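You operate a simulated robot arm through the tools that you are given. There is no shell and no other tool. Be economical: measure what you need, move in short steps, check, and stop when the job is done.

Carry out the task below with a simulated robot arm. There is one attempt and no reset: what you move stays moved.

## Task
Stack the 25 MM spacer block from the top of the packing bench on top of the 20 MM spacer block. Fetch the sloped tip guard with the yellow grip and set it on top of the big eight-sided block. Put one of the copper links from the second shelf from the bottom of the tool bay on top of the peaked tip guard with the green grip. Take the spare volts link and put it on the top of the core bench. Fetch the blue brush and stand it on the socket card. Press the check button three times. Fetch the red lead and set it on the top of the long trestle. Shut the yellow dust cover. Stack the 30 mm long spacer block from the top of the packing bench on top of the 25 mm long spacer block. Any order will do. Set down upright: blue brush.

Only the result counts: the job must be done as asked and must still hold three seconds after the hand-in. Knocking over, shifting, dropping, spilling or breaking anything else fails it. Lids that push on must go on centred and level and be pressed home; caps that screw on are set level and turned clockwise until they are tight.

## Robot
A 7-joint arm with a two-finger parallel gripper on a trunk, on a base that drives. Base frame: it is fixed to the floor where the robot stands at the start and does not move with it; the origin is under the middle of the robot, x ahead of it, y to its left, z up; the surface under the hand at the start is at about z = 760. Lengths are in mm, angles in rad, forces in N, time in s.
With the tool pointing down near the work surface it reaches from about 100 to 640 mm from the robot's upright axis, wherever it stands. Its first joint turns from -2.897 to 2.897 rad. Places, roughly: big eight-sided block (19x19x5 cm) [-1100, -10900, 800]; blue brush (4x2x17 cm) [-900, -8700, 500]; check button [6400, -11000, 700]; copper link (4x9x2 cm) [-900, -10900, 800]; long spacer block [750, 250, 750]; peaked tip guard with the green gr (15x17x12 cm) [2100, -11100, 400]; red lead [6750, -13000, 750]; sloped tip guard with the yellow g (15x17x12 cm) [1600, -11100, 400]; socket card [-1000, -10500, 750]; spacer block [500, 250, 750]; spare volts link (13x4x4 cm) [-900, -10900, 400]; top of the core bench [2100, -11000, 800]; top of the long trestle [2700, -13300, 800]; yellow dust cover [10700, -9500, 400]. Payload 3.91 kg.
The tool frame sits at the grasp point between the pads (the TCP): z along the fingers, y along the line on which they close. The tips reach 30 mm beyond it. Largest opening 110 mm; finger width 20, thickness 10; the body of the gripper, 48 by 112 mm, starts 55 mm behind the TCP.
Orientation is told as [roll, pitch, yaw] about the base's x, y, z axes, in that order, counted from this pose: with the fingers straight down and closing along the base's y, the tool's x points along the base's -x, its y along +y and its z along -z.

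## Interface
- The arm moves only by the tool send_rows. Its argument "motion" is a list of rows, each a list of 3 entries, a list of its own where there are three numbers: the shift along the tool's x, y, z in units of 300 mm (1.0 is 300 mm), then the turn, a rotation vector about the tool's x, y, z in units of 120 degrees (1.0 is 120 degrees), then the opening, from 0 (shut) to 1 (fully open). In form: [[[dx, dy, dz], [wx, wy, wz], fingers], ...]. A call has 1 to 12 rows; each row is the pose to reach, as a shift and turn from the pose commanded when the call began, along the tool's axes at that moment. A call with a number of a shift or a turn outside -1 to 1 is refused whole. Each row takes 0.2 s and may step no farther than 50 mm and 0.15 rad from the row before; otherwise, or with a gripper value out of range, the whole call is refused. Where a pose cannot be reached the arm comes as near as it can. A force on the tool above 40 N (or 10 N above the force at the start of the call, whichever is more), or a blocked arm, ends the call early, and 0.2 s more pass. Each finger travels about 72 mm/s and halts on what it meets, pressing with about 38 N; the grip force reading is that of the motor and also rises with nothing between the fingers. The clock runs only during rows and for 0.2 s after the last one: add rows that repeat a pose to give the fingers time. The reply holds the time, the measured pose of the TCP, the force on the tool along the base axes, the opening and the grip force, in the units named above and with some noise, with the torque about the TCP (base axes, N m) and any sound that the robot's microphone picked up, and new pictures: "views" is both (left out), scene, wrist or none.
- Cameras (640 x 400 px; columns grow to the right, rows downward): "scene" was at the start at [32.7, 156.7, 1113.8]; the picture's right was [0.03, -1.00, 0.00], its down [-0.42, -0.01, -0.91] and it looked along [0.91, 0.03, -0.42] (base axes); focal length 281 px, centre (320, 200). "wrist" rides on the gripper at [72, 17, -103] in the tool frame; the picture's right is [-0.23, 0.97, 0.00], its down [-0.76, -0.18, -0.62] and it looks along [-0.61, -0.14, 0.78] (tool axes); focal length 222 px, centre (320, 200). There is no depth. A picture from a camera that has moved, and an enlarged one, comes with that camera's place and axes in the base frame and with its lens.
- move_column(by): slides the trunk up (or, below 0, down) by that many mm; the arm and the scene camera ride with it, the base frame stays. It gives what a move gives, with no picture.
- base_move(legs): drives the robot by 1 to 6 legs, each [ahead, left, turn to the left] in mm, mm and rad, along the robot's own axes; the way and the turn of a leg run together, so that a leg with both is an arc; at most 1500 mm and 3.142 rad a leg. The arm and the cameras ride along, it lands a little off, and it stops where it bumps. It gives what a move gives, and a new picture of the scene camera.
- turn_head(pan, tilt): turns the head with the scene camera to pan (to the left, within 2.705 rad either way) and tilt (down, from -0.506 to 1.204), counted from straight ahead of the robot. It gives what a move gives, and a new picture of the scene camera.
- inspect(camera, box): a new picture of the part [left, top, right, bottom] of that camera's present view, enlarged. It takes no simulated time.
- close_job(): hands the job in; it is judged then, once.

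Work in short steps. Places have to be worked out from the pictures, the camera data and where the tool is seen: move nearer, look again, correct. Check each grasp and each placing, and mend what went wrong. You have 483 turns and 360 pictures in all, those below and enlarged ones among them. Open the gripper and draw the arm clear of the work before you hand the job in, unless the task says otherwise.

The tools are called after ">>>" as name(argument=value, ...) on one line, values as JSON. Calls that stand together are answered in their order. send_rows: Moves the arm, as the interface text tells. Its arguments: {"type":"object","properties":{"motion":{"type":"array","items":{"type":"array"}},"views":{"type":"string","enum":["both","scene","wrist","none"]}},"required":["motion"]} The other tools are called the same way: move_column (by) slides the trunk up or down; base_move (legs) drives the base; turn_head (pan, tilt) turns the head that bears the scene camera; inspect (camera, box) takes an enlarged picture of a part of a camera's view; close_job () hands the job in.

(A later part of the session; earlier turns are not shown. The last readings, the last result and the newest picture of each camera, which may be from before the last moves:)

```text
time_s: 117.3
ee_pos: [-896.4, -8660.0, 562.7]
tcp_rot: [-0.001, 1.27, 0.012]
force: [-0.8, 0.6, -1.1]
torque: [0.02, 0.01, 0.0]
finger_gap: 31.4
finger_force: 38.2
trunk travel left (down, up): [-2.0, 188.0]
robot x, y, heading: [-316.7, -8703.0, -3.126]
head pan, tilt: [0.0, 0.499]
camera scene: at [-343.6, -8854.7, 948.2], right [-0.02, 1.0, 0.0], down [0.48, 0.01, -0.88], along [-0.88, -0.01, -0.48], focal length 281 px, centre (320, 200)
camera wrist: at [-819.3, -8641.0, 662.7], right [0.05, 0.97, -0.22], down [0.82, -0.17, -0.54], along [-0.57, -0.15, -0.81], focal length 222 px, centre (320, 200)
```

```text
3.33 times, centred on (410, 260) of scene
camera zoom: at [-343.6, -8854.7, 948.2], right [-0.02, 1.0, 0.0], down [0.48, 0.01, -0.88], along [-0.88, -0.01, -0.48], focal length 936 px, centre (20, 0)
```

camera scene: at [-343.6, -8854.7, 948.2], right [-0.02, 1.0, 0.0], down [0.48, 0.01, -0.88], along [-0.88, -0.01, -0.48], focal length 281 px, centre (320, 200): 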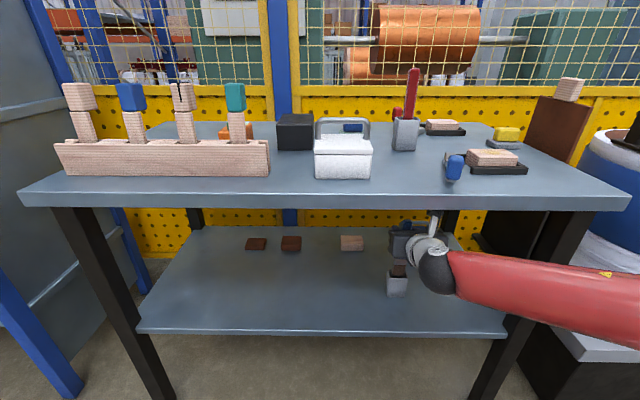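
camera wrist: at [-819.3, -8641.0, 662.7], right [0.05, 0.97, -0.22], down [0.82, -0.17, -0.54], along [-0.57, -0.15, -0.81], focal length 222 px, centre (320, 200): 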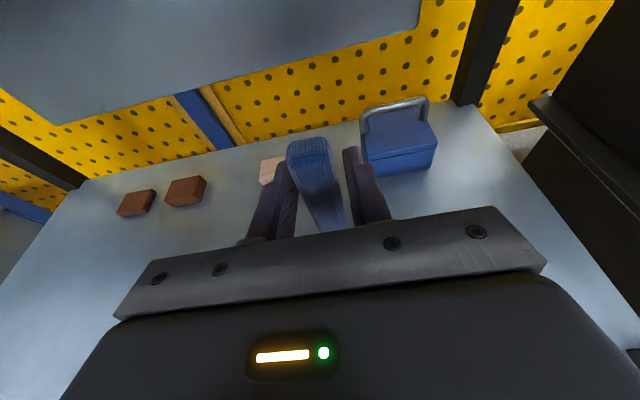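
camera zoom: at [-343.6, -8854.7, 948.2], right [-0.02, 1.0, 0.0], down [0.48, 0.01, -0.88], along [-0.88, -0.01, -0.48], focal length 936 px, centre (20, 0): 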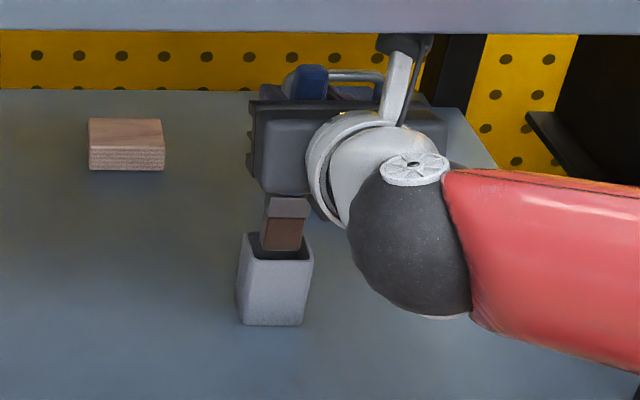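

The bristles are still at the cup's rim level; lift 22 mm more.

>>> send_rows(motion=[[[0.035, 0, -0.0108], [0, 0, 0], 0], [[0.07, 0, -0.0217], [0, 0, 0], 0], [[0.07, 0, -0.0217], [0, 0, 0], 0]], views="wrist")

>>> inspect(camera="scene", box=[340, 200, 480, 320])

```text
time_s: 118.2
ee_pos: [-893.9, -8659.2, 580.5]
tcp_rot: [-0.009, 1.258, 0.004]
force: [-0.4, -0.3, -13.8]
torque: [-0.12, 1.01, -0.03]
finger_gap: 31.6
finger_force: 38.2
trunk travel left (down, up): [-2.0, 188.0]
robot x, y, heading: [-316.9, -8703.4, -3.128]
head pan, tilt: [0.0, 0.499]
stopped in row 3: the force on the tool passed its limit at 42 N (the readings are from after the stop); the commanded pose is now the measured one
camera wrist: at [-817.4, -8641.0, 681.2], right [0.06, 0.97, -0.22], down [0.83, -0.17, -0.53], along [-0.56, -0.15, -0.82], focal length 222 px, centre (320, 200)
```

wrist: 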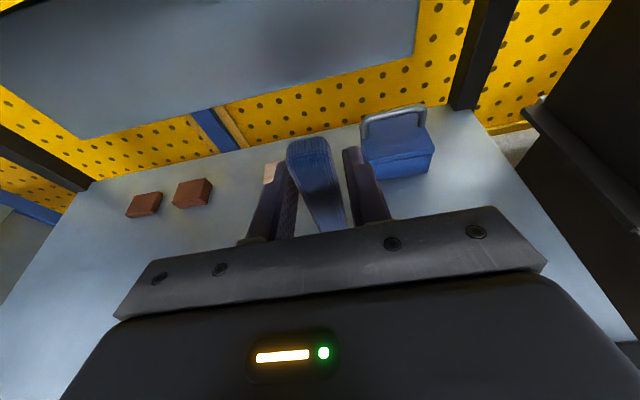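

```text
3.33 times, centred on (410, 260) of scene
camera zoom: at [-344.0, -8854.7, 948.5], right [-0.02, 1.0, 0.0], down [0.48, 0.01, -0.88], along [-0.88, -0.01, -0.48], focal length 936 px, centre (20, 0)
```

zoom: 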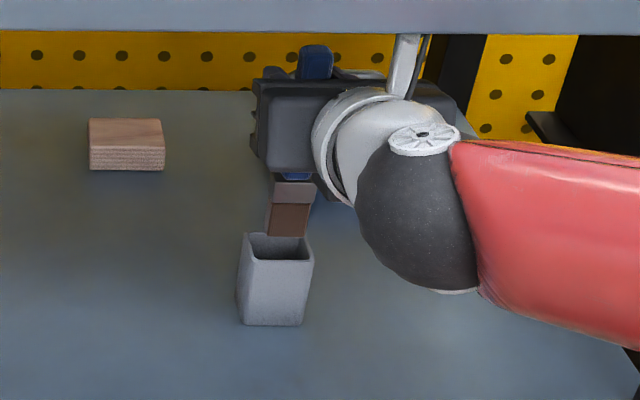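

The gripper's top touched the bench top's underside; by geometry the brush bottom (~470) is clear of the cup rim (~449). Ease down 5 mm and back the base out.

>>> send_rows(motion=[[[-0.016, 0, 0.005], [0, 0, 0], 0], [[-0.016, 0, 0.005], [0, 0, 0], 0]], views="none")

>>> inspect(camera="scene", box=[340, 200, 480, 320])

```text
time_s: 118.8
ee_pos: [-894.7, -8660.3, 576.6]
tcp_rot: [-0.005, 1.265, 0.009]
force: [0.0, -0.7, -1.2]
torque: [0.03, 0.02, 0.0]
finger_gap: 31.4
finger_force: 38.0
trunk travel left (down, up): [-2.0, 188.0]
robot x, y, heading: [-315.0, -8702.0, -3.126]
head pan, tilt: [0.0, 0.499]
```

```text
3.33 times, centred on (410, 260) of scene
camera zoom: at [-343.5, -8854.7, 948.4], right [-0.02, 1.0, 0.0], down [0.48, 0.01, -0.88], along [-0.88, -0.01, -0.48], focal length 936 px, centre (20, 0)
```

zoom: 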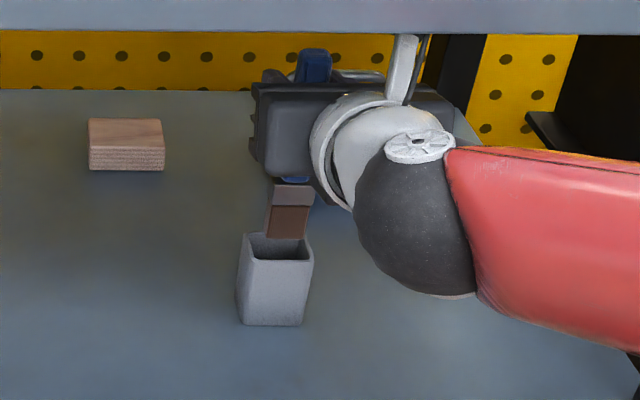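

Clearance seems ~10 mm over the rim. Back the base 50 mm and check that the cup stays.

>>> base_move(legs=[[-50, 0, 0]])

>>> inspect(camera="scene", box=[340, 200, 480, 320])

```text
time_s: 119.8
ee_pos: [-843.1, -8659.7, 576.3]
tcp_rot: [-0.006, 1.264, 0.009]
force: [0.7, 0.5, -0.5]
torque: [-0.02, -0.01, 0.0]
finger_gap: 31.2
finger_force: 38.2
trunk travel left (down, up): [-2.0, 188.0]
robot x, y, heading: [-265.4, -8704.7, -3.128]
head pan, tilt: [0.0, 0.499]
camera scene: at [-293.1, -8853.9, 948.3], right [-0.02, 1.0, 0.0], down [0.48, 0.01, -0.88], along [-0.88, -0.01, -0.48], focal length 281 px, centre (320, 200)
```

scene: 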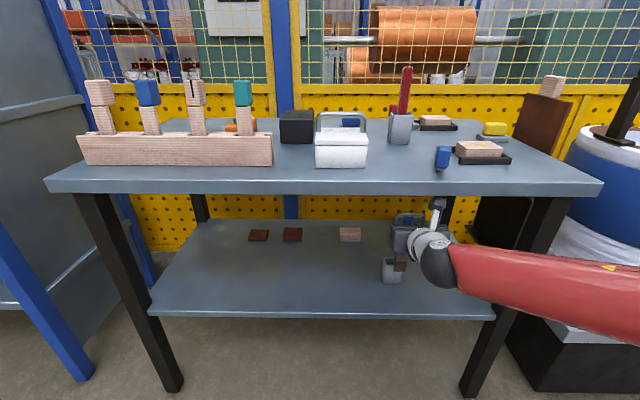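

```text
3.33 times, centred on (410, 260) of scene
camera zoom: at [-293.1, -8853.9, 948.3], right [-0.02, 1.0, 0.0], down [0.48, 0.01, -0.88], along [-0.88, -0.01, -0.48], focal length 936 px, centre (20, 0)
```

zoom: 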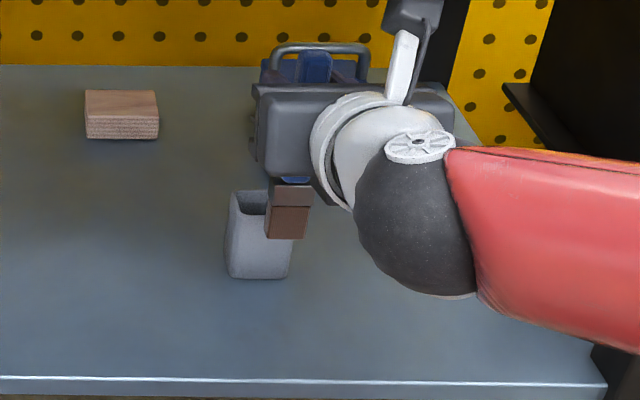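

Cup undisturbed, brush free. Back out fully and raise the trunk.

>>> base_move(legs=[[-290, 0, 0]])

>>> move_column(by=160)

>>> base_move(legs=[[0, 900, 0]])

```text
time_s: 121.8
ee_pos: [-555.1, -8653.7, 576.2]
tcp_rot: [-0.007, 1.263, 0.008]
force: [0.1, -0.3, 0.3]
torque: [0.02, 0.01, -0.02]
finger_gap: 31.2
finger_force: 38.1
trunk travel left (down, up): [-2.0, 188.0]
robot x, y, heading: [23.5, -8693.8, -3.128]
head pan, tilt: [0.0, 0.499]
camera scene: at [-3.6, -8849.1, 948.3], right [-0.02, 1.0, 0.0], down [0.48, 0.01, -0.88], along [-0.88, -0.01, -0.48], focal length 281 px, centre (320, 200)
```

scene: 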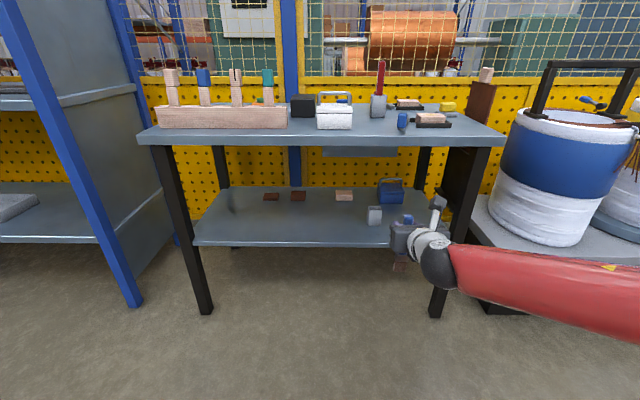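

```text
time_s: 123.6
ee_pos: [-553.9, -8655.0, 736.8]
tcp_rot: [-0.006, 1.263, 0.007]
force: [-0.2, 0.6, -1.5]
torque: [0.0, 0.03, 0.0]
finger_gap: 31.0
finger_force: 37.9
trunk travel left (down, up): [-162.0, 28.0]
robot x, y, heading: [23.3, -8692.7, -3.126]
head pan, tilt: [0.0, 0.499]
```

```text
time_s: 128.4
ee_pos: [-544.9, -9557.3, 737.0]
tcp_rot: [-0.005, 1.262, -0.003]
force: [0.4, 0.2, -0.5]
torque: [-0.02, -0.02, 0.01]
finger_gap: 31.2
finger_force: 37.9
trunk travel left (down, up): [-162.0, 28.0]
robot x, y, heading: [31.5, -9605.0, -3.135]
head pan, tilt: [0.0, 0.499]
camera scene: at [4.3, -9757.9, 1108.3], right [-0.01, 1.0, 0.0], down [0.48, 0.0, -0.88], along [-0.88, 0.0, -0.48], focal length 281 px, centre (320, 200)
```

scene: 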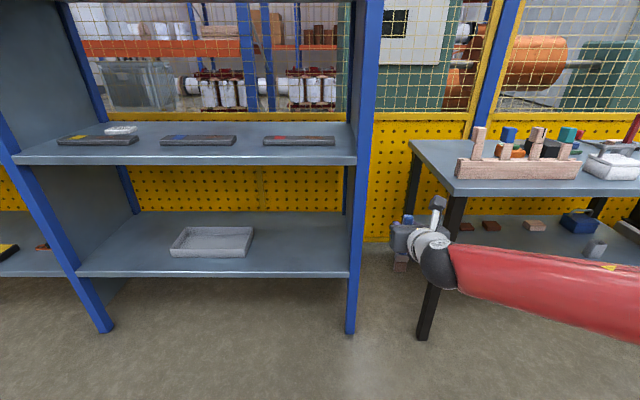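

Continue left to y≈-10500 and look at the tool bay.

>>> base_move(legs=[[0, 900, 0]])

>>> turn_head(pan=0.3, tilt=0.35)

```text
time_s: 133.1
ee_pos: [-538.0, -10450.1, 736.5]
tcp_rot: [-0.005, 1.266, 0.001]
force: [0.4, -0.2, -1.4]
torque: [-0.03, 0.0, 0.0]
finger_gap: 31.1
finger_force: 38.2
trunk travel left (down, up): [-162.0, 28.0]
robot x, y, heading: [39.5, -10496.4, -3.136]
head pan, tilt: [0.0, 0.499]
camera scene: at [11.2, -10647.9, 1108.3], right [-0.01, 1.0, 0.0], down [0.48, 0.0, -0.88], along [-0.88, -0.01, -0.48], focal length 281 px, centre (320, 200)
```

scene: 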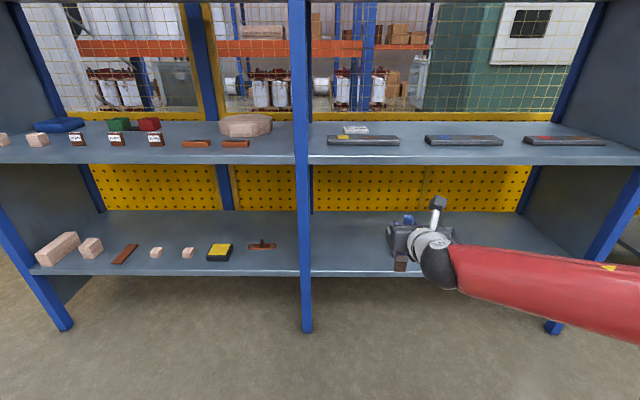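

```text
time_s: 133.9
ee_pos: [-537.2, -10449.1, 736.3]
tcp_rot: [-0.004, 1.263, 0.0]
force: [0.5, 0.9, -0.3]
torque: [-0.02, -0.01, -0.01]
finger_gap: 31.0
finger_force: 37.9
trunk travel left (down, up): [-162.0, 28.0]
robot x, y, heading: [40.1, -10498.7, -3.132]
head pan, tilt: [0.3, 0.351]
camera scene: at [13.5, -10675.3, 1121.9], right [-0.3, 0.95, 0.0], down [0.33, 0.1, -0.94], along [-0.89, -0.29, -0.34], focal length 281 px, centre (320, 200)
```

scene: 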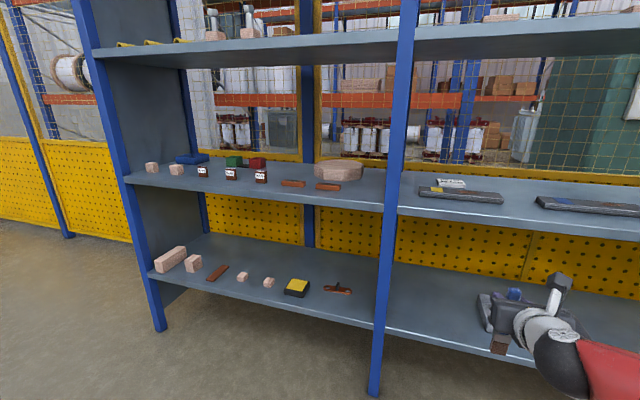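

Enlarge to identify the cards, links and octagonal block.

>>> inspect(camera="scene", box=[390, 165, 640, 225])

>>> inspect(camera="scene", box=[130, 140, 390, 310])

>>> turn_head(pan=0.0, tilt=0.3)

```text
2.56 times, centred on (515, 195) of scene
camera zoom: at [13.5, -10675.3, 1121.9], right [-0.3, 0.95, 0.0], down [0.33, 0.1, -0.94], along [-0.89, -0.29, -0.34], focal length 719 px, centre (-179, 213)
```

zoom: 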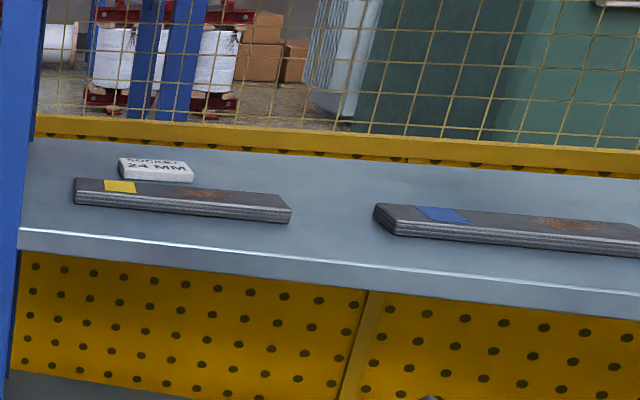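

```text
2.35 times, centred on (260, 225) of scene
camera zoom: at [13.5, -10675.3, 1121.9], right [-0.3, 0.95, 0.0], down [0.33, 0.1, -0.94], along [-0.89, -0.29, -0.34], focal length 661 px, centre (461, 141)
```

zoom: 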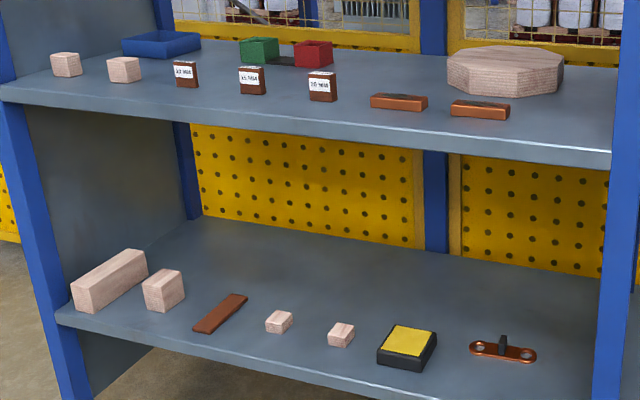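

```text
time_s: 134.7
ee_pos: [-537.9, -10448.8, 736.3]
tcp_rot: [-0.005, 1.263, 0.0]
force: [0.1, 0.8, -1.0]
torque: [0.01, 0.0, -0.01]
finger_gap: 31.2
finger_force: 38.5
trunk travel left (down, up): [-162.0, 28.0]
robot x, y, heading: [38.7, -10492.9, -3.137]
head pan, tilt: [0.0, 0.3]
camera scene: at [8.8, -10648.0, 1126.6], right [-0.01, 1.0, 0.0], down [0.3, 0.0, -0.96], along [-0.96, -0.01, -0.3], focal length 281 px, centre (320, 200)
```

scene: 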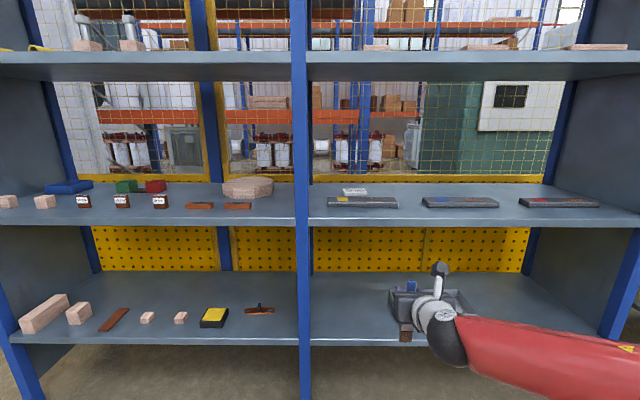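

Identified: socket card (white, "SOCKET 24 MM") on the second shelf at ≈(-1130,-10503); octagon block, two copper links in the left bay; volts link on the bottom shelf. Before placing the brush I need its lean in the grip: I yaw the tool 90° so the scene camera sees it side-on.

>>> send_rows(motion=[[[-0.04, 0, -0.12], [0.06, 0, -0.019], 0], [[-0.08, 0, -0.24], [0.12, 0, -0.038], 0], [[-0.12, 0, -0.36], [0.18, 0, -0.057], 0], [[-0.15, 0, -0.47], [0.24, 0, -0.076], 0], [[-0.15, 0, -0.47], [0.3, 0, -0.095], 0], [[-0.15, 0, -0.47], [0.36, 0, -0.114], 0], [[-0.15, 0, -0.47], [0.42, 0, -0.133], 0], [[-0.15, 0, -0.47], [0.48, 0, -0.152], 0], [[-0.15, 0, -0.47], [0.54, 0, -0.171], 0], [[-0.15, 0, -0.47], [0.6, 0, -0.19], 0], [[-0.15, 0, -0.47], [0.66, 0, -0.209], 0], [[-0.15, 0, -0.47], [0.715, 0, -0.227], 0]], views="none")

>>> turn_head(pan=-0.4, tilt=0.7)

```text
time_s: 137.3
ee_pos: [-389.1, -10447.8, 735.7]
tcp_rot: [0.003, 1.266, 1.579]
force: [0.9, -0.1, -0.5]
torque: [0.04, 0.0, -0.01]
finger_gap: 31.0
finger_force: 38.4
trunk travel left (down, up): [-162.0, 28.0]
robot x, y, heading: [40.0, -10492.2, -3.132]
head pan, tilt: [0.0, 0.3]
```

```text
time_s: 138.1
ee_pos: [-388.2, -10447.9, 737.2]
tcp_rot: [0.002, 1.266, 1.576]
force: [-0.4, -0.4, 0.0]
torque: [-0.01, 0.03, 0.0]
finger_gap: 31.2
finger_force: 38.0
trunk travel left (down, up): [-162.0, 28.0]
robot x, y, heading: [46.4, -10495.1, -3.133]
head pan, tilt: [-0.4, 0.7]
camera scene: at [23.6, -10614.7, 1090.6], right [0.38, 0.93, 0.0], down [0.6, -0.24, -0.77], along [-0.71, 0.29, -0.64], focal length 281 px, centre (320, 200)
```

scene: 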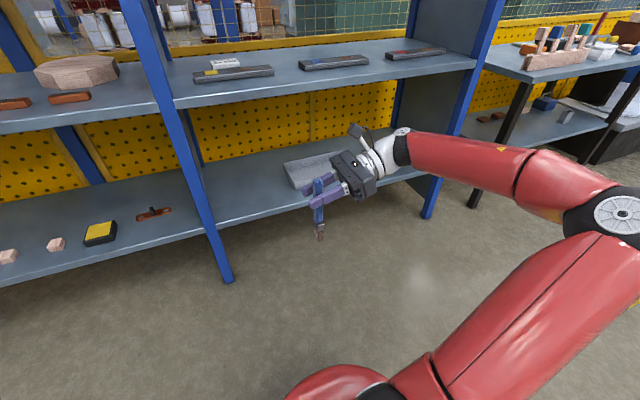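

>>> inspect(camera="scene", box=[280, 150, 400, 250])

```text
4.00 times, centred on (340, 200) of scene
camera zoom: at [23.6, -10614.7, 1090.6], right [0.38, 0.93, 0.0], down [0.6, -0.24, -0.77], along [-0.71, 0.29, -0.64], focal length 1124 px, centre (240, 200)
```

zoom: 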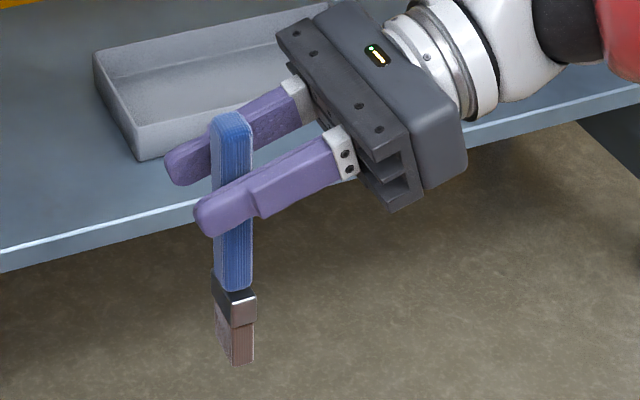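

The brush is vertical within ~0.01 rad, its bottom is ≈137 mm below the TCP. Turn the tool back forward and raise it.

>>> send_rows(motion=[[[0.06, 0, -0.02], [-0.06, 0, 0.019], 0], [[0.12, 0, -0.04], [-0.12, 0, 0.038], 0], [[0.2, 0, -0.065], [-0.18, 0, 0.057], 0], [[0.3, 0, -0.095], [-0.24, 0, 0.076], 0], [[0.4, 0, -0.127], [-0.3, 0, 0.095], 0], [[0.5, 0, -0.159], [-0.36, 0, 0.114], 0], [[0.6, 0, -0.19], [-0.42, 0, 0.133], 0], [[0.7, 0, -0.22], [-0.48, 0, 0.152], 0], [[0.8, 0, -0.255], [-0.54, 0, 0.171], 0], [[0.8, 0, -0.255], [-0.6, 0, 0.19], 0], [[0.8, 0, -0.255], [-0.66, 0, 0.209], 0], [[0.8, 0, -0.255], [-0.715, 0, 0.227], 0]], views="none")

>>> turn_head(pan=0.0, tilt=0.4)

```text
time_s: 140.7
ee_pos: [-391.2, -10445.8, 988.2]
tcp_rot: [-0.008, 1.267, -0.004]
force: [0.2, 0.5, 0.4]
torque: [-0.03, 0.0, 0.02]
finger_gap: 31.3
finger_force: 37.8
trunk travel left (down, up): [-162.0, 28.0]
robot x, y, heading: [41.1, -10491.8, -3.128]
head pan, tilt: [-0.4, 0.7]
```

```text
time_s: 141.6
ee_pos: [-389.3, -10446.4, 987.5]
tcp_rot: [-0.005, 1.262, 0.003]
force: [0.2, 0.5, 0.2]
torque: [0.04, 0.06, 0.0]
finger_gap: 31.1
finger_force: 37.8
trunk travel left (down, up): [-162.0, 28.0]
robot x, y, heading: [40.3, -10495.4, -3.135]
head pan, tilt: [0.0, 0.4]
camera scene: at [9.6, -10647.9, 1117.3], right [-0.01, 1.0, 0.0], down [0.39, 0.0, -0.92], along [-0.92, -0.01, -0.39], focal length 281 px, centre (320, 200)
```

scene: 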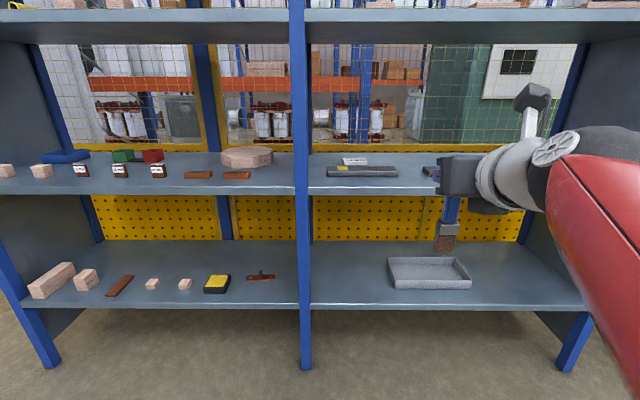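

Drive left 55 and ahead 330 mm, then re-triangulate the card with both cameras.

>>> inspect(camera="scene", box=[310, 140, 420, 210])

>>> base_move(legs=[[0, 55, 0], [330, 0, 0]])

>>> send_rows(motion=[[[0, 0, 0], [0, 0, 0], 0]], views="wrist")

>>> inspect(camera="scene", box=[310, 120, 450, 220])

```text
5.71 times, centred on (365, 175) of scene
camera zoom: at [9.6, -10647.9, 1117.3], right [-0.01, 1.0, 0.0], down [0.39, 0.0, -0.92], along [-0.92, -0.01, -0.39], focal length 1605 px, centre (63, 343)
```

zoom: 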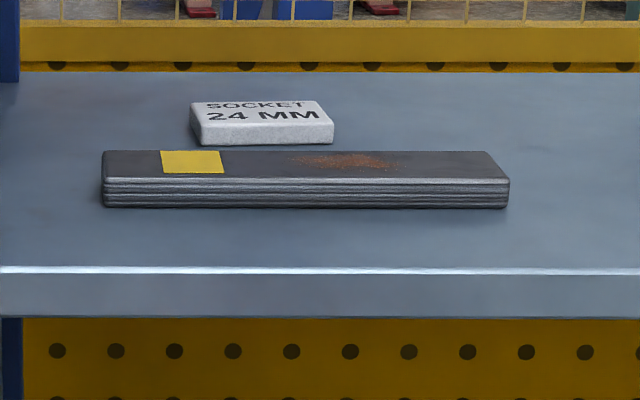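

```text
time_s: 144.3
ee_pos: [-719.6, -10497.2, 987.9]
tcp_rot: [-0.004, 1.264, -0.013]
force: [-0.5, 0.4, -1.5]
torque: [0.01, -0.01, 0.0]
finger_gap: 31.1
finger_force: 37.8
trunk travel left (down, up): [-162.0, 28.0]
robot x, y, heading: [-287.2, -10550.7, 3.14]
head pan, tilt: [0.0, 0.4]
camera scene: at [-323.5, -10703.8, 1117.4], right [0.0, 1.0, 0.0], down [0.39, 0.0, -0.92], along [-0.92, 0.0, -0.39], focal length 281 px, centre (320, 200)
```

scene: 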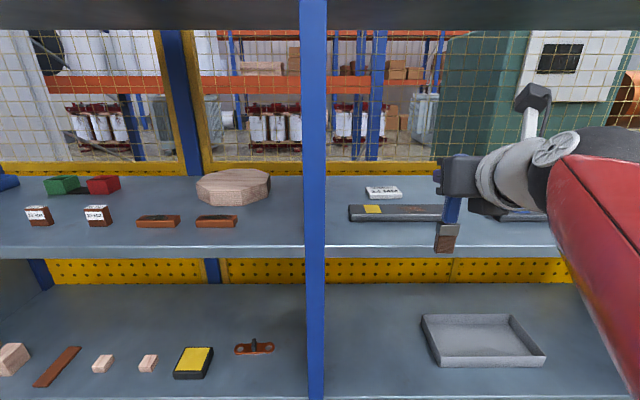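

```text
time_s: 144.8
ee_pos: [-720.9, -10496.9, 987.2]
tcp_rot: [-0.006, 1.263, -0.012]
force: [0.8, -0.3, -1.1]
torque: [0.0, -0.01, 0.01]
finger_gap: 30.8
finger_force: 38.1
trunk travel left (down, up): [-162.0, 28.0]
robot x, y, heading: [-290.5, -10551.5, 3.136]
head pan, tilt: [0.0, 0.4]
camera wrist: at [-643.2, -10480.2, 1089.3], right [0.08, 0.97, -0.22], down [0.82, -0.18, -0.54], along [-0.56, -0.14, -0.81], focal length 222 px, centre (320, 200)
```

wrist: 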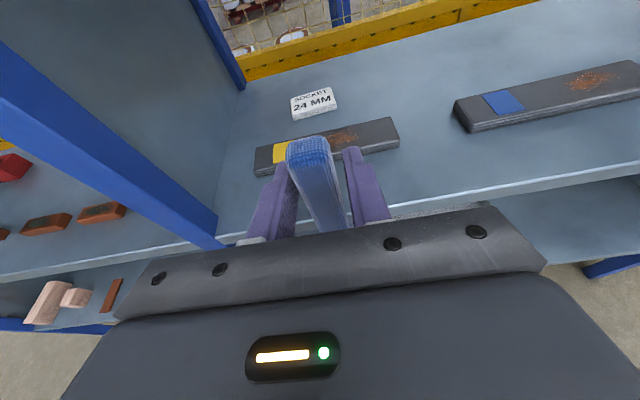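

```text
4.00 times, centred on (380, 170) of scene
camera zoom: at [-323.6, -10703.8, 1117.4], right [0.0, 1.0, 0.0], down [0.39, 0.0, -0.92], along [-0.92, 0.0, -0.39], focal length 1124 px, centre (80, 320)
```

zoom: 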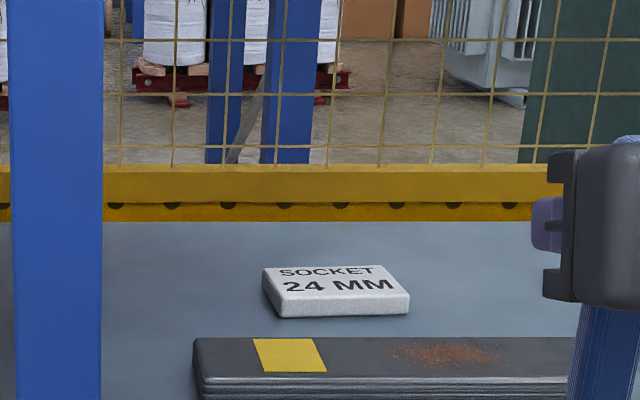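

Card top centre ≈ (-1081,-10516.5), z≈829. Raise 20 mm, then base left 19 and ahead 190.

>>> send_rows(motion=[[[0.064, 0, -0.02], [0, 0, 0], 0], [[0.064, 0, -0.02], [0, 0, 0], 0]], views="none")

>>> base_move(legs=[[190, 19, 0]])

>>> send_rows(motion=[[[0, 0, 0], [0, 0, 0], 0]], views="wrist")

```text
time_s: 145.3
ee_pos: [-718.6, -10497.3, 1009.9]
tcp_rot: [-0.008, 1.263, -0.014]
force: [0.3, -0.2, -0.3]
torque: [0.01, 0.0, -0.03]
finger_gap: 31.1
finger_force: 37.7
trunk travel left (down, up): [-162.0, 28.0]
robot x, y, heading: [-292.9, -10548.8, 3.139]
head pan, tilt: [0.0, 0.4]
```

```text
time_s: 146.9
ee_pos: [-908.5, -10518.7, 1007.7]
tcp_rot: [-0.006, 1.265, -0.007]
force: [0.8, -0.2, -0.3]
torque: [-0.01, 0.03, 0.0]
finger_gap: 31.2
finger_force: 37.9
trunk travel left (down, up): [-162.0, 28.0]
robot x, y, heading: [-480.1, -10567.6, -3.139]
head pan, tilt: [0.0, 0.4]
camera scene: at [-511.0, -10722.7, 1117.4], right [0.0, 1.0, 0.0], down [0.39, 0.0, -0.92], along [-0.92, 0.0, -0.39], focal length 281 px, centre (320, 200)
```

scene: 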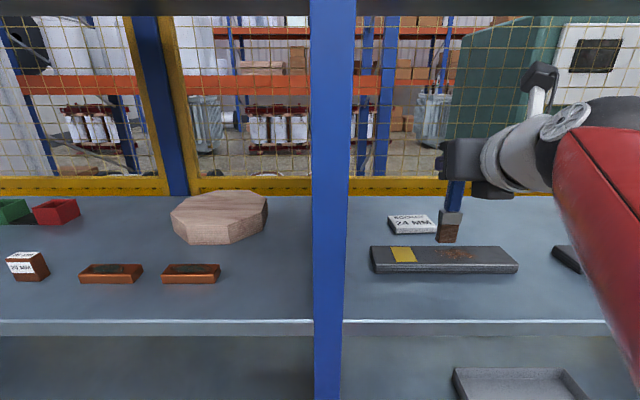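

```text
time_s: 147.3
ee_pos: [-908.6, -10518.5, 1007.1]
tcp_rot: [-0.005, 1.264, -0.009]
force: [-0.3, -0.2, -0.3]
torque: [0.01, -0.01, -0.02]
finger_gap: 31.1
finger_force: 37.8
trunk travel left (down, up): [-162.0, 28.0]
robot x, y, heading: [-478.9, -10565.4, -3.137]
head pan, tilt: [0.0, 0.4]
camera wrist: at [-831.2, -10500.7, 1109.5], right [0.07, 0.97, -0.22], down [0.82, -0.18, -0.54], along [-0.56, -0.14, -0.81], focal length 222 px, centre (320, 200)
```

wrist: 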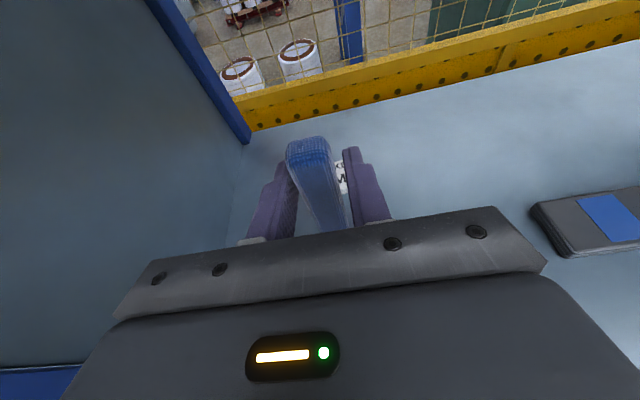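

Refine the card position with an enlarged view.

>>> inspect(camera="scene", box=[360, 170, 480, 270])

```text
4.00 times, centred on (420, 220) of scene
camera zoom: at [-511.0, -10722.7, 1117.4], right [0.0, 1.0, 0.0], down [0.39, 0.0, -0.92], along [-0.92, 0.0, -0.39], focal length 1124 px, centre (-80, 120)
```

zoom: 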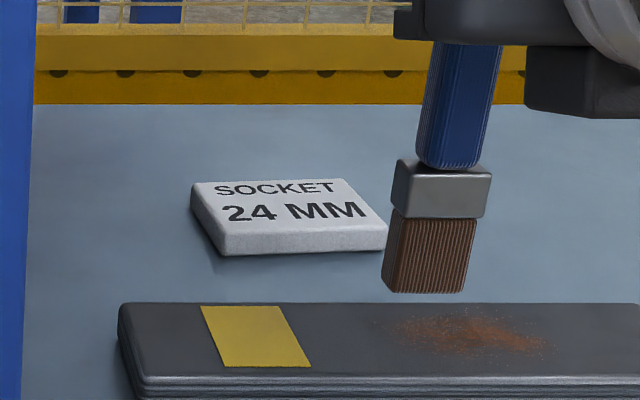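

Relative to the brush the card is ~3 mm toward -y and ~145 mm further. Extend 130 mm with the arm, then compare in the picture.

>>> send_rows(motion=[[[0.033, 0, 0.103], [0, 0, 0], 0], [[0.066, -0.005, 0.206], [0, 0, 0], 0], [[0.099, -0.009, 0.31], [0, 0, 0], 0], [[0.131, -0.009, 0.413], [0, 0, 0], 0], [[0.131, -0.009, 0.413], [0, 0, 0], 0]], views="none")

>>> inspect(camera="scene", box=[360, 170, 480, 270])

```text
time_s: 148.5
ee_pos: [-1038.0, -10520.6, 1007.9]
tcp_rot: [-0.005, 1.266, -0.008]
force: [-0.1, -0.5, -1.2]
torque: [0.0, 0.01, 0.01]
finger_gap: 31.0
finger_force: 38.3
trunk travel left (down, up): [-162.0, 28.0]
robot x, y, heading: [-475.7, -10569.2, -3.141]
head pan, tilt: [0.0, 0.4]
```

```text
4.00 times, centred on (420, 220) of scene
camera zoom: at [-511.0, -10722.7, 1117.4], right [0.0, 1.0, 0.0], down [0.39, 0.0, -0.92], along [-0.92, 0.0, -0.39], focal length 1124 px, centre (-80, 120)
```

zoom: 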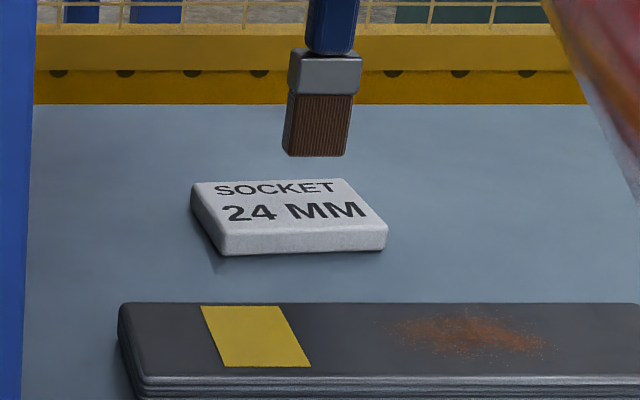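

Correct 9 mm forward and 3.5 mm to -y, then lower 36 mm and look.

>>> send_rows(motion=[[[0.009, -0.012, 0.0286], [0, 0, 0], 0], [[-0.05, -0.012, 0.047], [0, 0, 0], 0], [[-0.1054, -0.012, 0.065], [0, 0, 0], 0], [[-0.1054, -0.012, 0.065], [0, 0, 0], 0]], views="none")

>>> inspect(camera="scene", box=[360, 170, 480, 270])

```text
time_s: 149.5
ee_pos: [-1046.9, -10524.3, 972.3]
tcp_rot: [-0.006, 1.262, -0.008]
force: [0.0, -0.6, -0.9]
torque: [0.0, 0.02, 0.02]
finger_gap: 30.9
finger_force: 37.9
trunk travel left (down, up): [-162.0, 28.0]
robot x, y, heading: [-479.2, -10569.7, -3.138]
head pan, tilt: [0.0, 0.4]
```

```text
4.00 times, centred on (420, 220) of scene
camera zoom: at [-511.1, -10722.7, 1117.4], right [0.0, 1.0, 0.0], down [0.39, 0.0, -0.92], along [-0.92, 0.0, -0.39], focal length 1124 px, centre (-80, 120)
```

zoom: 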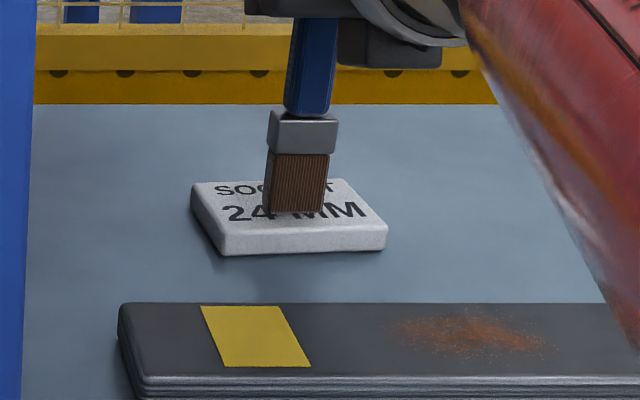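

Well centred. Lower in 2–3 mm steps until contact force shows.

>>> send_rows(motion=[[[-0.0095, 0, 0.003], [0, 0, 0], 0], [[-0.0095, 0, 0.003], [0, 0, 0], 0]], views="none")

>>> send_rows(motion=[[[-0.0095, 0, 0.003], [0, 0, 0], 0], [[-0.0095, 0, 0.003], [0, 0, 0], 0]], views="none")

>>> send_rows(motion=[[[-0.0064, 0, 0.002], [0, 0, 0], 0], [[-0.0064, 0, 0.002], [0, 0, 0], 0]], views="none")

>>> inspect(camera="scene", box=[360, 170, 480, 270])

```text
time_s: 150.1
ee_pos: [-1046.1, -10524.4, 968.2]
tcp_rot: [-0.004, 1.264, -0.006]
force: [-0.1, 0.4, -0.4]
torque: [0.03, 0.02, 0.0]
finger_gap: 31.0
finger_force: 38.2
trunk travel left (down, up): [-162.0, 28.0]
robot x, y, heading: [-483.8, -10570.0, -3.14]
head pan, tilt: [0.0, 0.4]
```

```text
time_s: 150.7
ee_pos: [-1046.4, -10523.8, 968.0]
tcp_rot: [-0.003, 1.267, -0.008]
force: [-1.4, 0.6, 8.5]
torque: [-0.03, 0.26, 0.0]
finger_gap: 31.0
finger_force: 38.1
trunk travel left (down, up): [-162.0, 28.0]
robot x, y, heading: [-475.7, -10569.8, -3.141]
head pan, tilt: [0.0, 0.4]
```

```text
time_s: 151.3
ee_pos: [-1045.1, -10525.4, 967.7]
tcp_rot: [-0.002, 1.27, -0.004]
force: [-2.2, 0.2, 22.9]
torque: [0.0, 0.27, 0.0]
finger_gap: 30.9
finger_force: 38.0
trunk travel left (down, up): [-162.0, 28.0]
robot x, y, heading: [-479.8, -10566.7, -3.139]
head pan, tilt: [0.0, 0.4]
```

```text
4.00 times, centred on (420, 220) of scene
camera zoom: at [-509.8, -10722.8, 1117.7], right [0.0, 1.0, 0.0], down [0.39, 0.0, -0.92], along [-0.92, 0.0, -0.39], focal length 1124 px, centre (-80, 120)
```

zoom: 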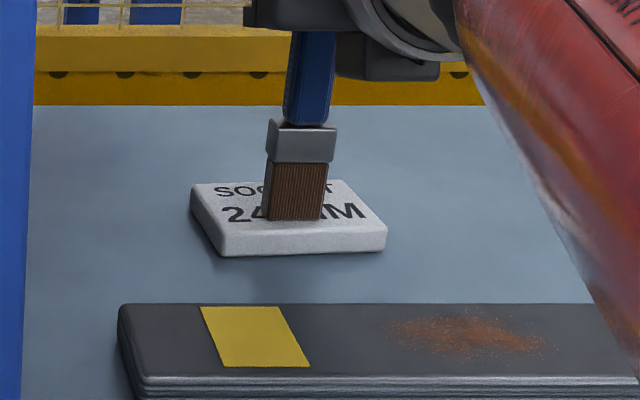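

Contact (23 N). Ease up 3 mm, then open slowly.

>>> send_rows(motion=[[[0.0115, 0, -0.0036], [0, 0, 0], 0], [[0.0115, 0, -0.0036], [0, 0, 0], 0], [[0.0115, 0, -0.0036], [0, 0, 0], 0.32], [[0.0115, 0, -0.0036], [0, 0, 0], 0.4], [[0.0115, 0, -0.0036], [0, 0, 0], 0.6], [[0.0115, 0, -0.0036], [0, 0, 0], 0.8]], views="none")

>>> inspect(camera="scene", box=[340, 130, 500, 270])

```text
time_s: 152.7
ee_pos: [-1047.6, -10524.6, 968.3]
tcp_rot: [-0.006, 1.264, -0.008]
force: [-0.1, 0.1, -0.4]
torque: [0.04, -0.01, 0.0]
finger_gap: 88.1
finger_force: 0.0
trunk travel left (down, up): [-162.0, 28.0]
robot x, y, heading: [-479.2, -10570.8, -3.141]
head pan, tilt: [0.0, 0.4]
```

```text
2.86 times, centred on (420, 200) of scene
camera zoom: at [-511.0, -10722.7, 1117.4], right [0.0, 1.0, 0.0], down [0.39, 0.0, -0.92], along [-0.92, 0.0, -0.39], focal length 803 px, centre (34, 200)
```

zoom: 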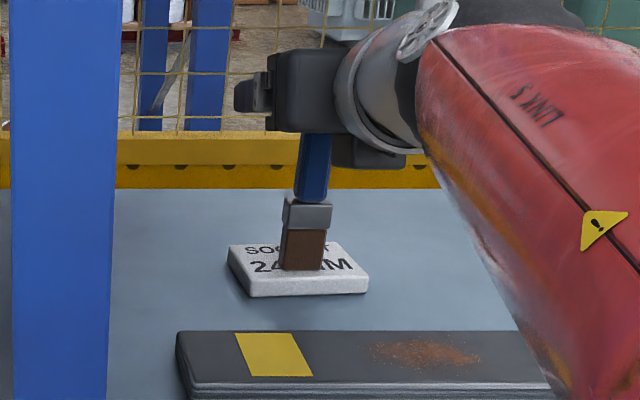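

The brush stands. Withdraw horizontally.

>>> send_rows(motion=[[[-0.02, 0, -0.06], [0, 0, 0], 0.8], [[-0.05, 0, -0.16], [0, 0, 0], 0.8], [[-0.09, 0, -0.28], [0, 0, 0], 0.8], [[-0.141, 0, -0.42], [0, 0, 0], 0.8]], views="wrist")

>>> base_move(legs=[[-330, 0, 0]])

```text
time_s: 153.9
ee_pos: [-949.1, -10514.6, 922.1]
tcp_rot: [-0.168, 1.156, -0.13]
force: [-0.3, -0.4, 0.2]
torque: [0.0, 0.0, 0.05]
finger_gap: 88.1
finger_force: 0.1
trunk travel left (down, up): [-162.0, 28.0]
robot x, y, heading: [-484.0, -10567.6, -3.142]
head pan, tilt: [0.0, 0.4]
stopped in row 4: the arm was blocked; the commanded pose is now the measured one
camera wrist: at [-883.8, -10487.9, 1029.4], right [0.07, 0.96, -0.27], down [0.88, -0.19, -0.44], along [-0.47, -0.21, -0.86], focal length 222 px, centre (320, 200)
```

wrist: 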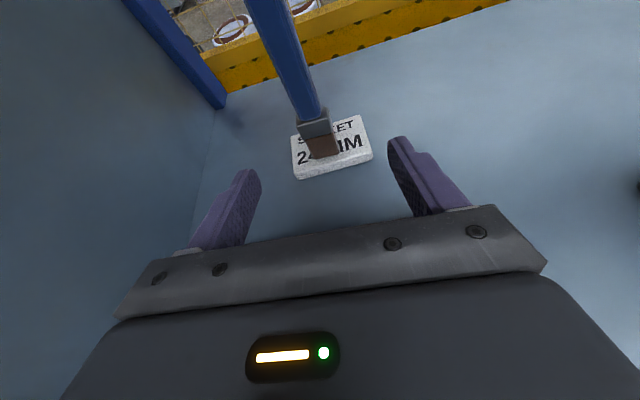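

```text
time_s: 156.1
ee_pos: [-620.1, -10512.6, 921.7]
tcp_rot: [-0.171, 1.154, -0.136]
force: [0.7, 0.3, 0.6]
torque: [-0.02, 0.01, -0.03]
finger_gap: 87.9
finger_force: 0.0
trunk travel left (down, up): [-162.0, 28.0]
robot x, y, heading: [-150.7, -10569.9, 3.139]
head pan, tilt: [0.0, 0.4]
camera scene: at [-183.1, -10722.8, 1117.4], right [0.0, 1.0, 0.0], down [0.39, 0.0, -0.92], along [-0.92, 0.0, -0.39], focal length 281 px, centre (320, 200)
```

scene: 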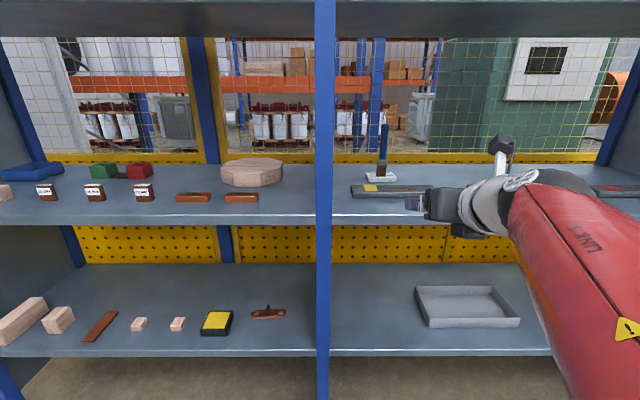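

The arm reported blocked once; check that nothing was disturbed.

>>> inspect(camera="scene", box=[330, 110, 490, 230])

```text
3.33 times, centred on (410, 170) of scene
camera zoom: at [-183.1, -10722.8, 1117.4], right [0.0, 1.0, 0.0], down [0.39, 0.0, -0.92], along [-0.92, 0.0, -0.39], focal length 936 px, centre (20, 300)
```

zoom: 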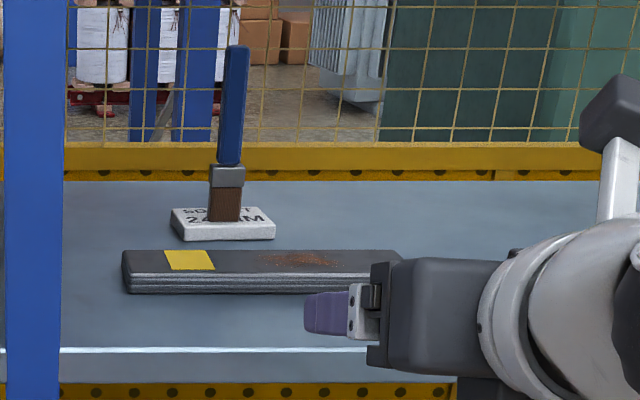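

Brush stands properly on the card; nothing else disturbed. Next the volts link (bottom shelf, ≈(-940,-10904), shelf z≈360): set tool to 45° tilt, shift left and lower the trunk.

>>> send_rows(motion=[[[0, 0, 0], [-0.009, -0.06, -0.007], 1], [[0, 0, 0], [-0.018, -0.12, -0.014], 1], [[0, 0, 0], [-0.027, -0.176, -0.022], 1], [[0, 0, 0], [-0.027, -0.176, -0.022], 1]], views="none")

>>> base_move(legs=[[0, 392, 0]])

>>> move_column(by=-160)

```text
time_s: 157.1
ee_pos: [-620.8, -10512.5, 921.3]
tcp_rot: [0.004, 0.791, -0.001]
force: [-0.5, -0.2, 0.7]
torque: [0.0, 0.0, -0.01]
finger_gap: 110.0
finger_force: 0.0
trunk travel left (down, up): [-162.0, 28.0]
robot x, y, heading: [-153.0, -10568.3, 3.135]
head pan, tilt: [0.0, 0.4]
```

```text
time_s: 159.5
ee_pos: [-621.8, -10900.9, 920.7]
tcp_rot: [0.002, 0.792, 0.001]
force: [-0.4, -0.2, 0.3]
torque: [0.02, -0.03, -0.02]
finger_gap: 110.2
finger_force: 0.0
trunk travel left (down, up): [-162.0, 28.0]
robot x, y, heading: [-155.7, -10955.4, 3.139]
head pan, tilt: [0.0, 0.4]
camera scene: at [-183.8, -11110.1, 1117.4], right [0.0, 1.0, 0.0], down [0.39, 0.0, -0.92], along [-0.92, 0.0, -0.39], focal length 281 px, centre (320, 200)
```

scene: 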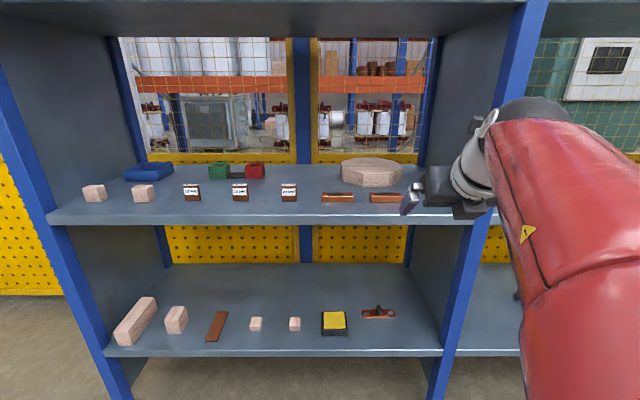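

```text
time_s: 161.3
ee_pos: [-621.5, -10899.8, 761.7]
tcp_rot: [0.0, 0.792, 0.002]
force: [0.4, -0.9, 0.5]
torque: [0.01, -0.01, -0.01]
finger_gap: 110.0
finger_force: 0.1
trunk travel left (down, up): [-2.0, 188.0]
robot x, y, heading: [-147.6, -10958.7, 3.139]
head pan, tilt: [0.0, 0.4]
```

Lower the TCP by 300 mm vertically.

>>> send_rows(motion=[[[-0.11, 0, 0.11], [0, 0, 0], 1], [[-0.22, 0, 0.22], [0, 0, 0], 1], [[-0.33, 0, 0.33], [0, 0, 0], 1], [[-0.44, 0, 0.44], [0, 0, 0], 1], [[-0.55, 0, 0.55], [0, 0, 0], 1], [[-0.66, 0, 0.66], [0, 0, 0], 1], [[-0.72, 0, 0.72], [0, 0, 0], 1], [[-0.72, 0, 0.72], [0, 0, 0], 1]])

```text
time_s: 163.1
ee_pos: [-622.8, -10898.5, 454.5]
tcp_rot: [0.004, 0.792, 0.0]
force: [-0.5, 0.3, 0.7]
torque: [-0.02, 0.02, -0.05]
finger_gap: 110.0
finger_force: 0.0
trunk travel left (down, up): [-2.0, 188.0]
robot x, y, heading: [-153.7, -10955.0, 3.139]
head pan, tilt: [0.0, 0.4]
camera scene: at [-183.8, -11110.1, 957.4], right [0.0, 1.0, 0.0], down [0.39, 0.0, -0.92], along [-0.92, 0.0, -0.39], focal length 281 px, centre (320, 200)
camera wrist: at [-599.8, -10881.8, 580.9], right [0.16, 0.97, -0.16], down [0.98, -0.18, -0.1], along [-0.13, -0.14, -0.98], focal length 222 px, centre (320, 200)
```

scene: 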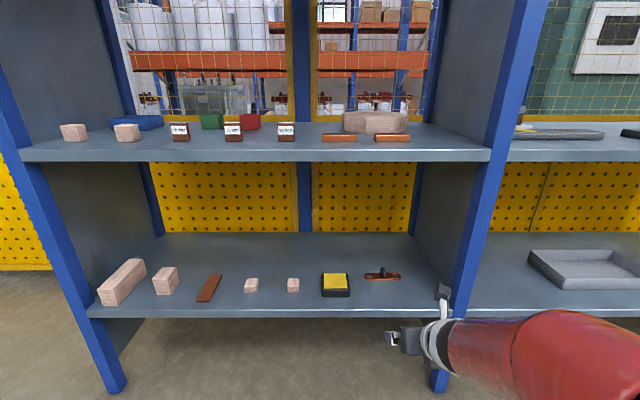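
wrist: 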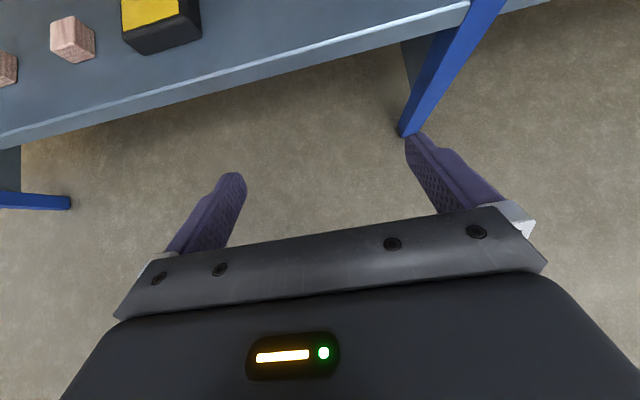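

Link triangulated at ≈(-945,-10906, 365). Enlarge it.

>>> inspect(camera="scene", box=[340, 250, 430, 310])

```text
6.67 times, centred on (385, 280) of scene
camera zoom: at [-183.8, -11110.1, 957.4], right [0.0, 1.0, 0.0], down [0.39, 0.0, -0.92], along [-0.92, 0.0, -0.39], focal length 1873 px, centre (-113, -333)
```

zoom: 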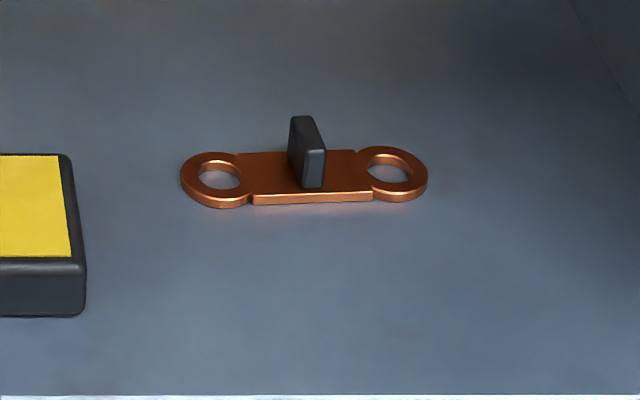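

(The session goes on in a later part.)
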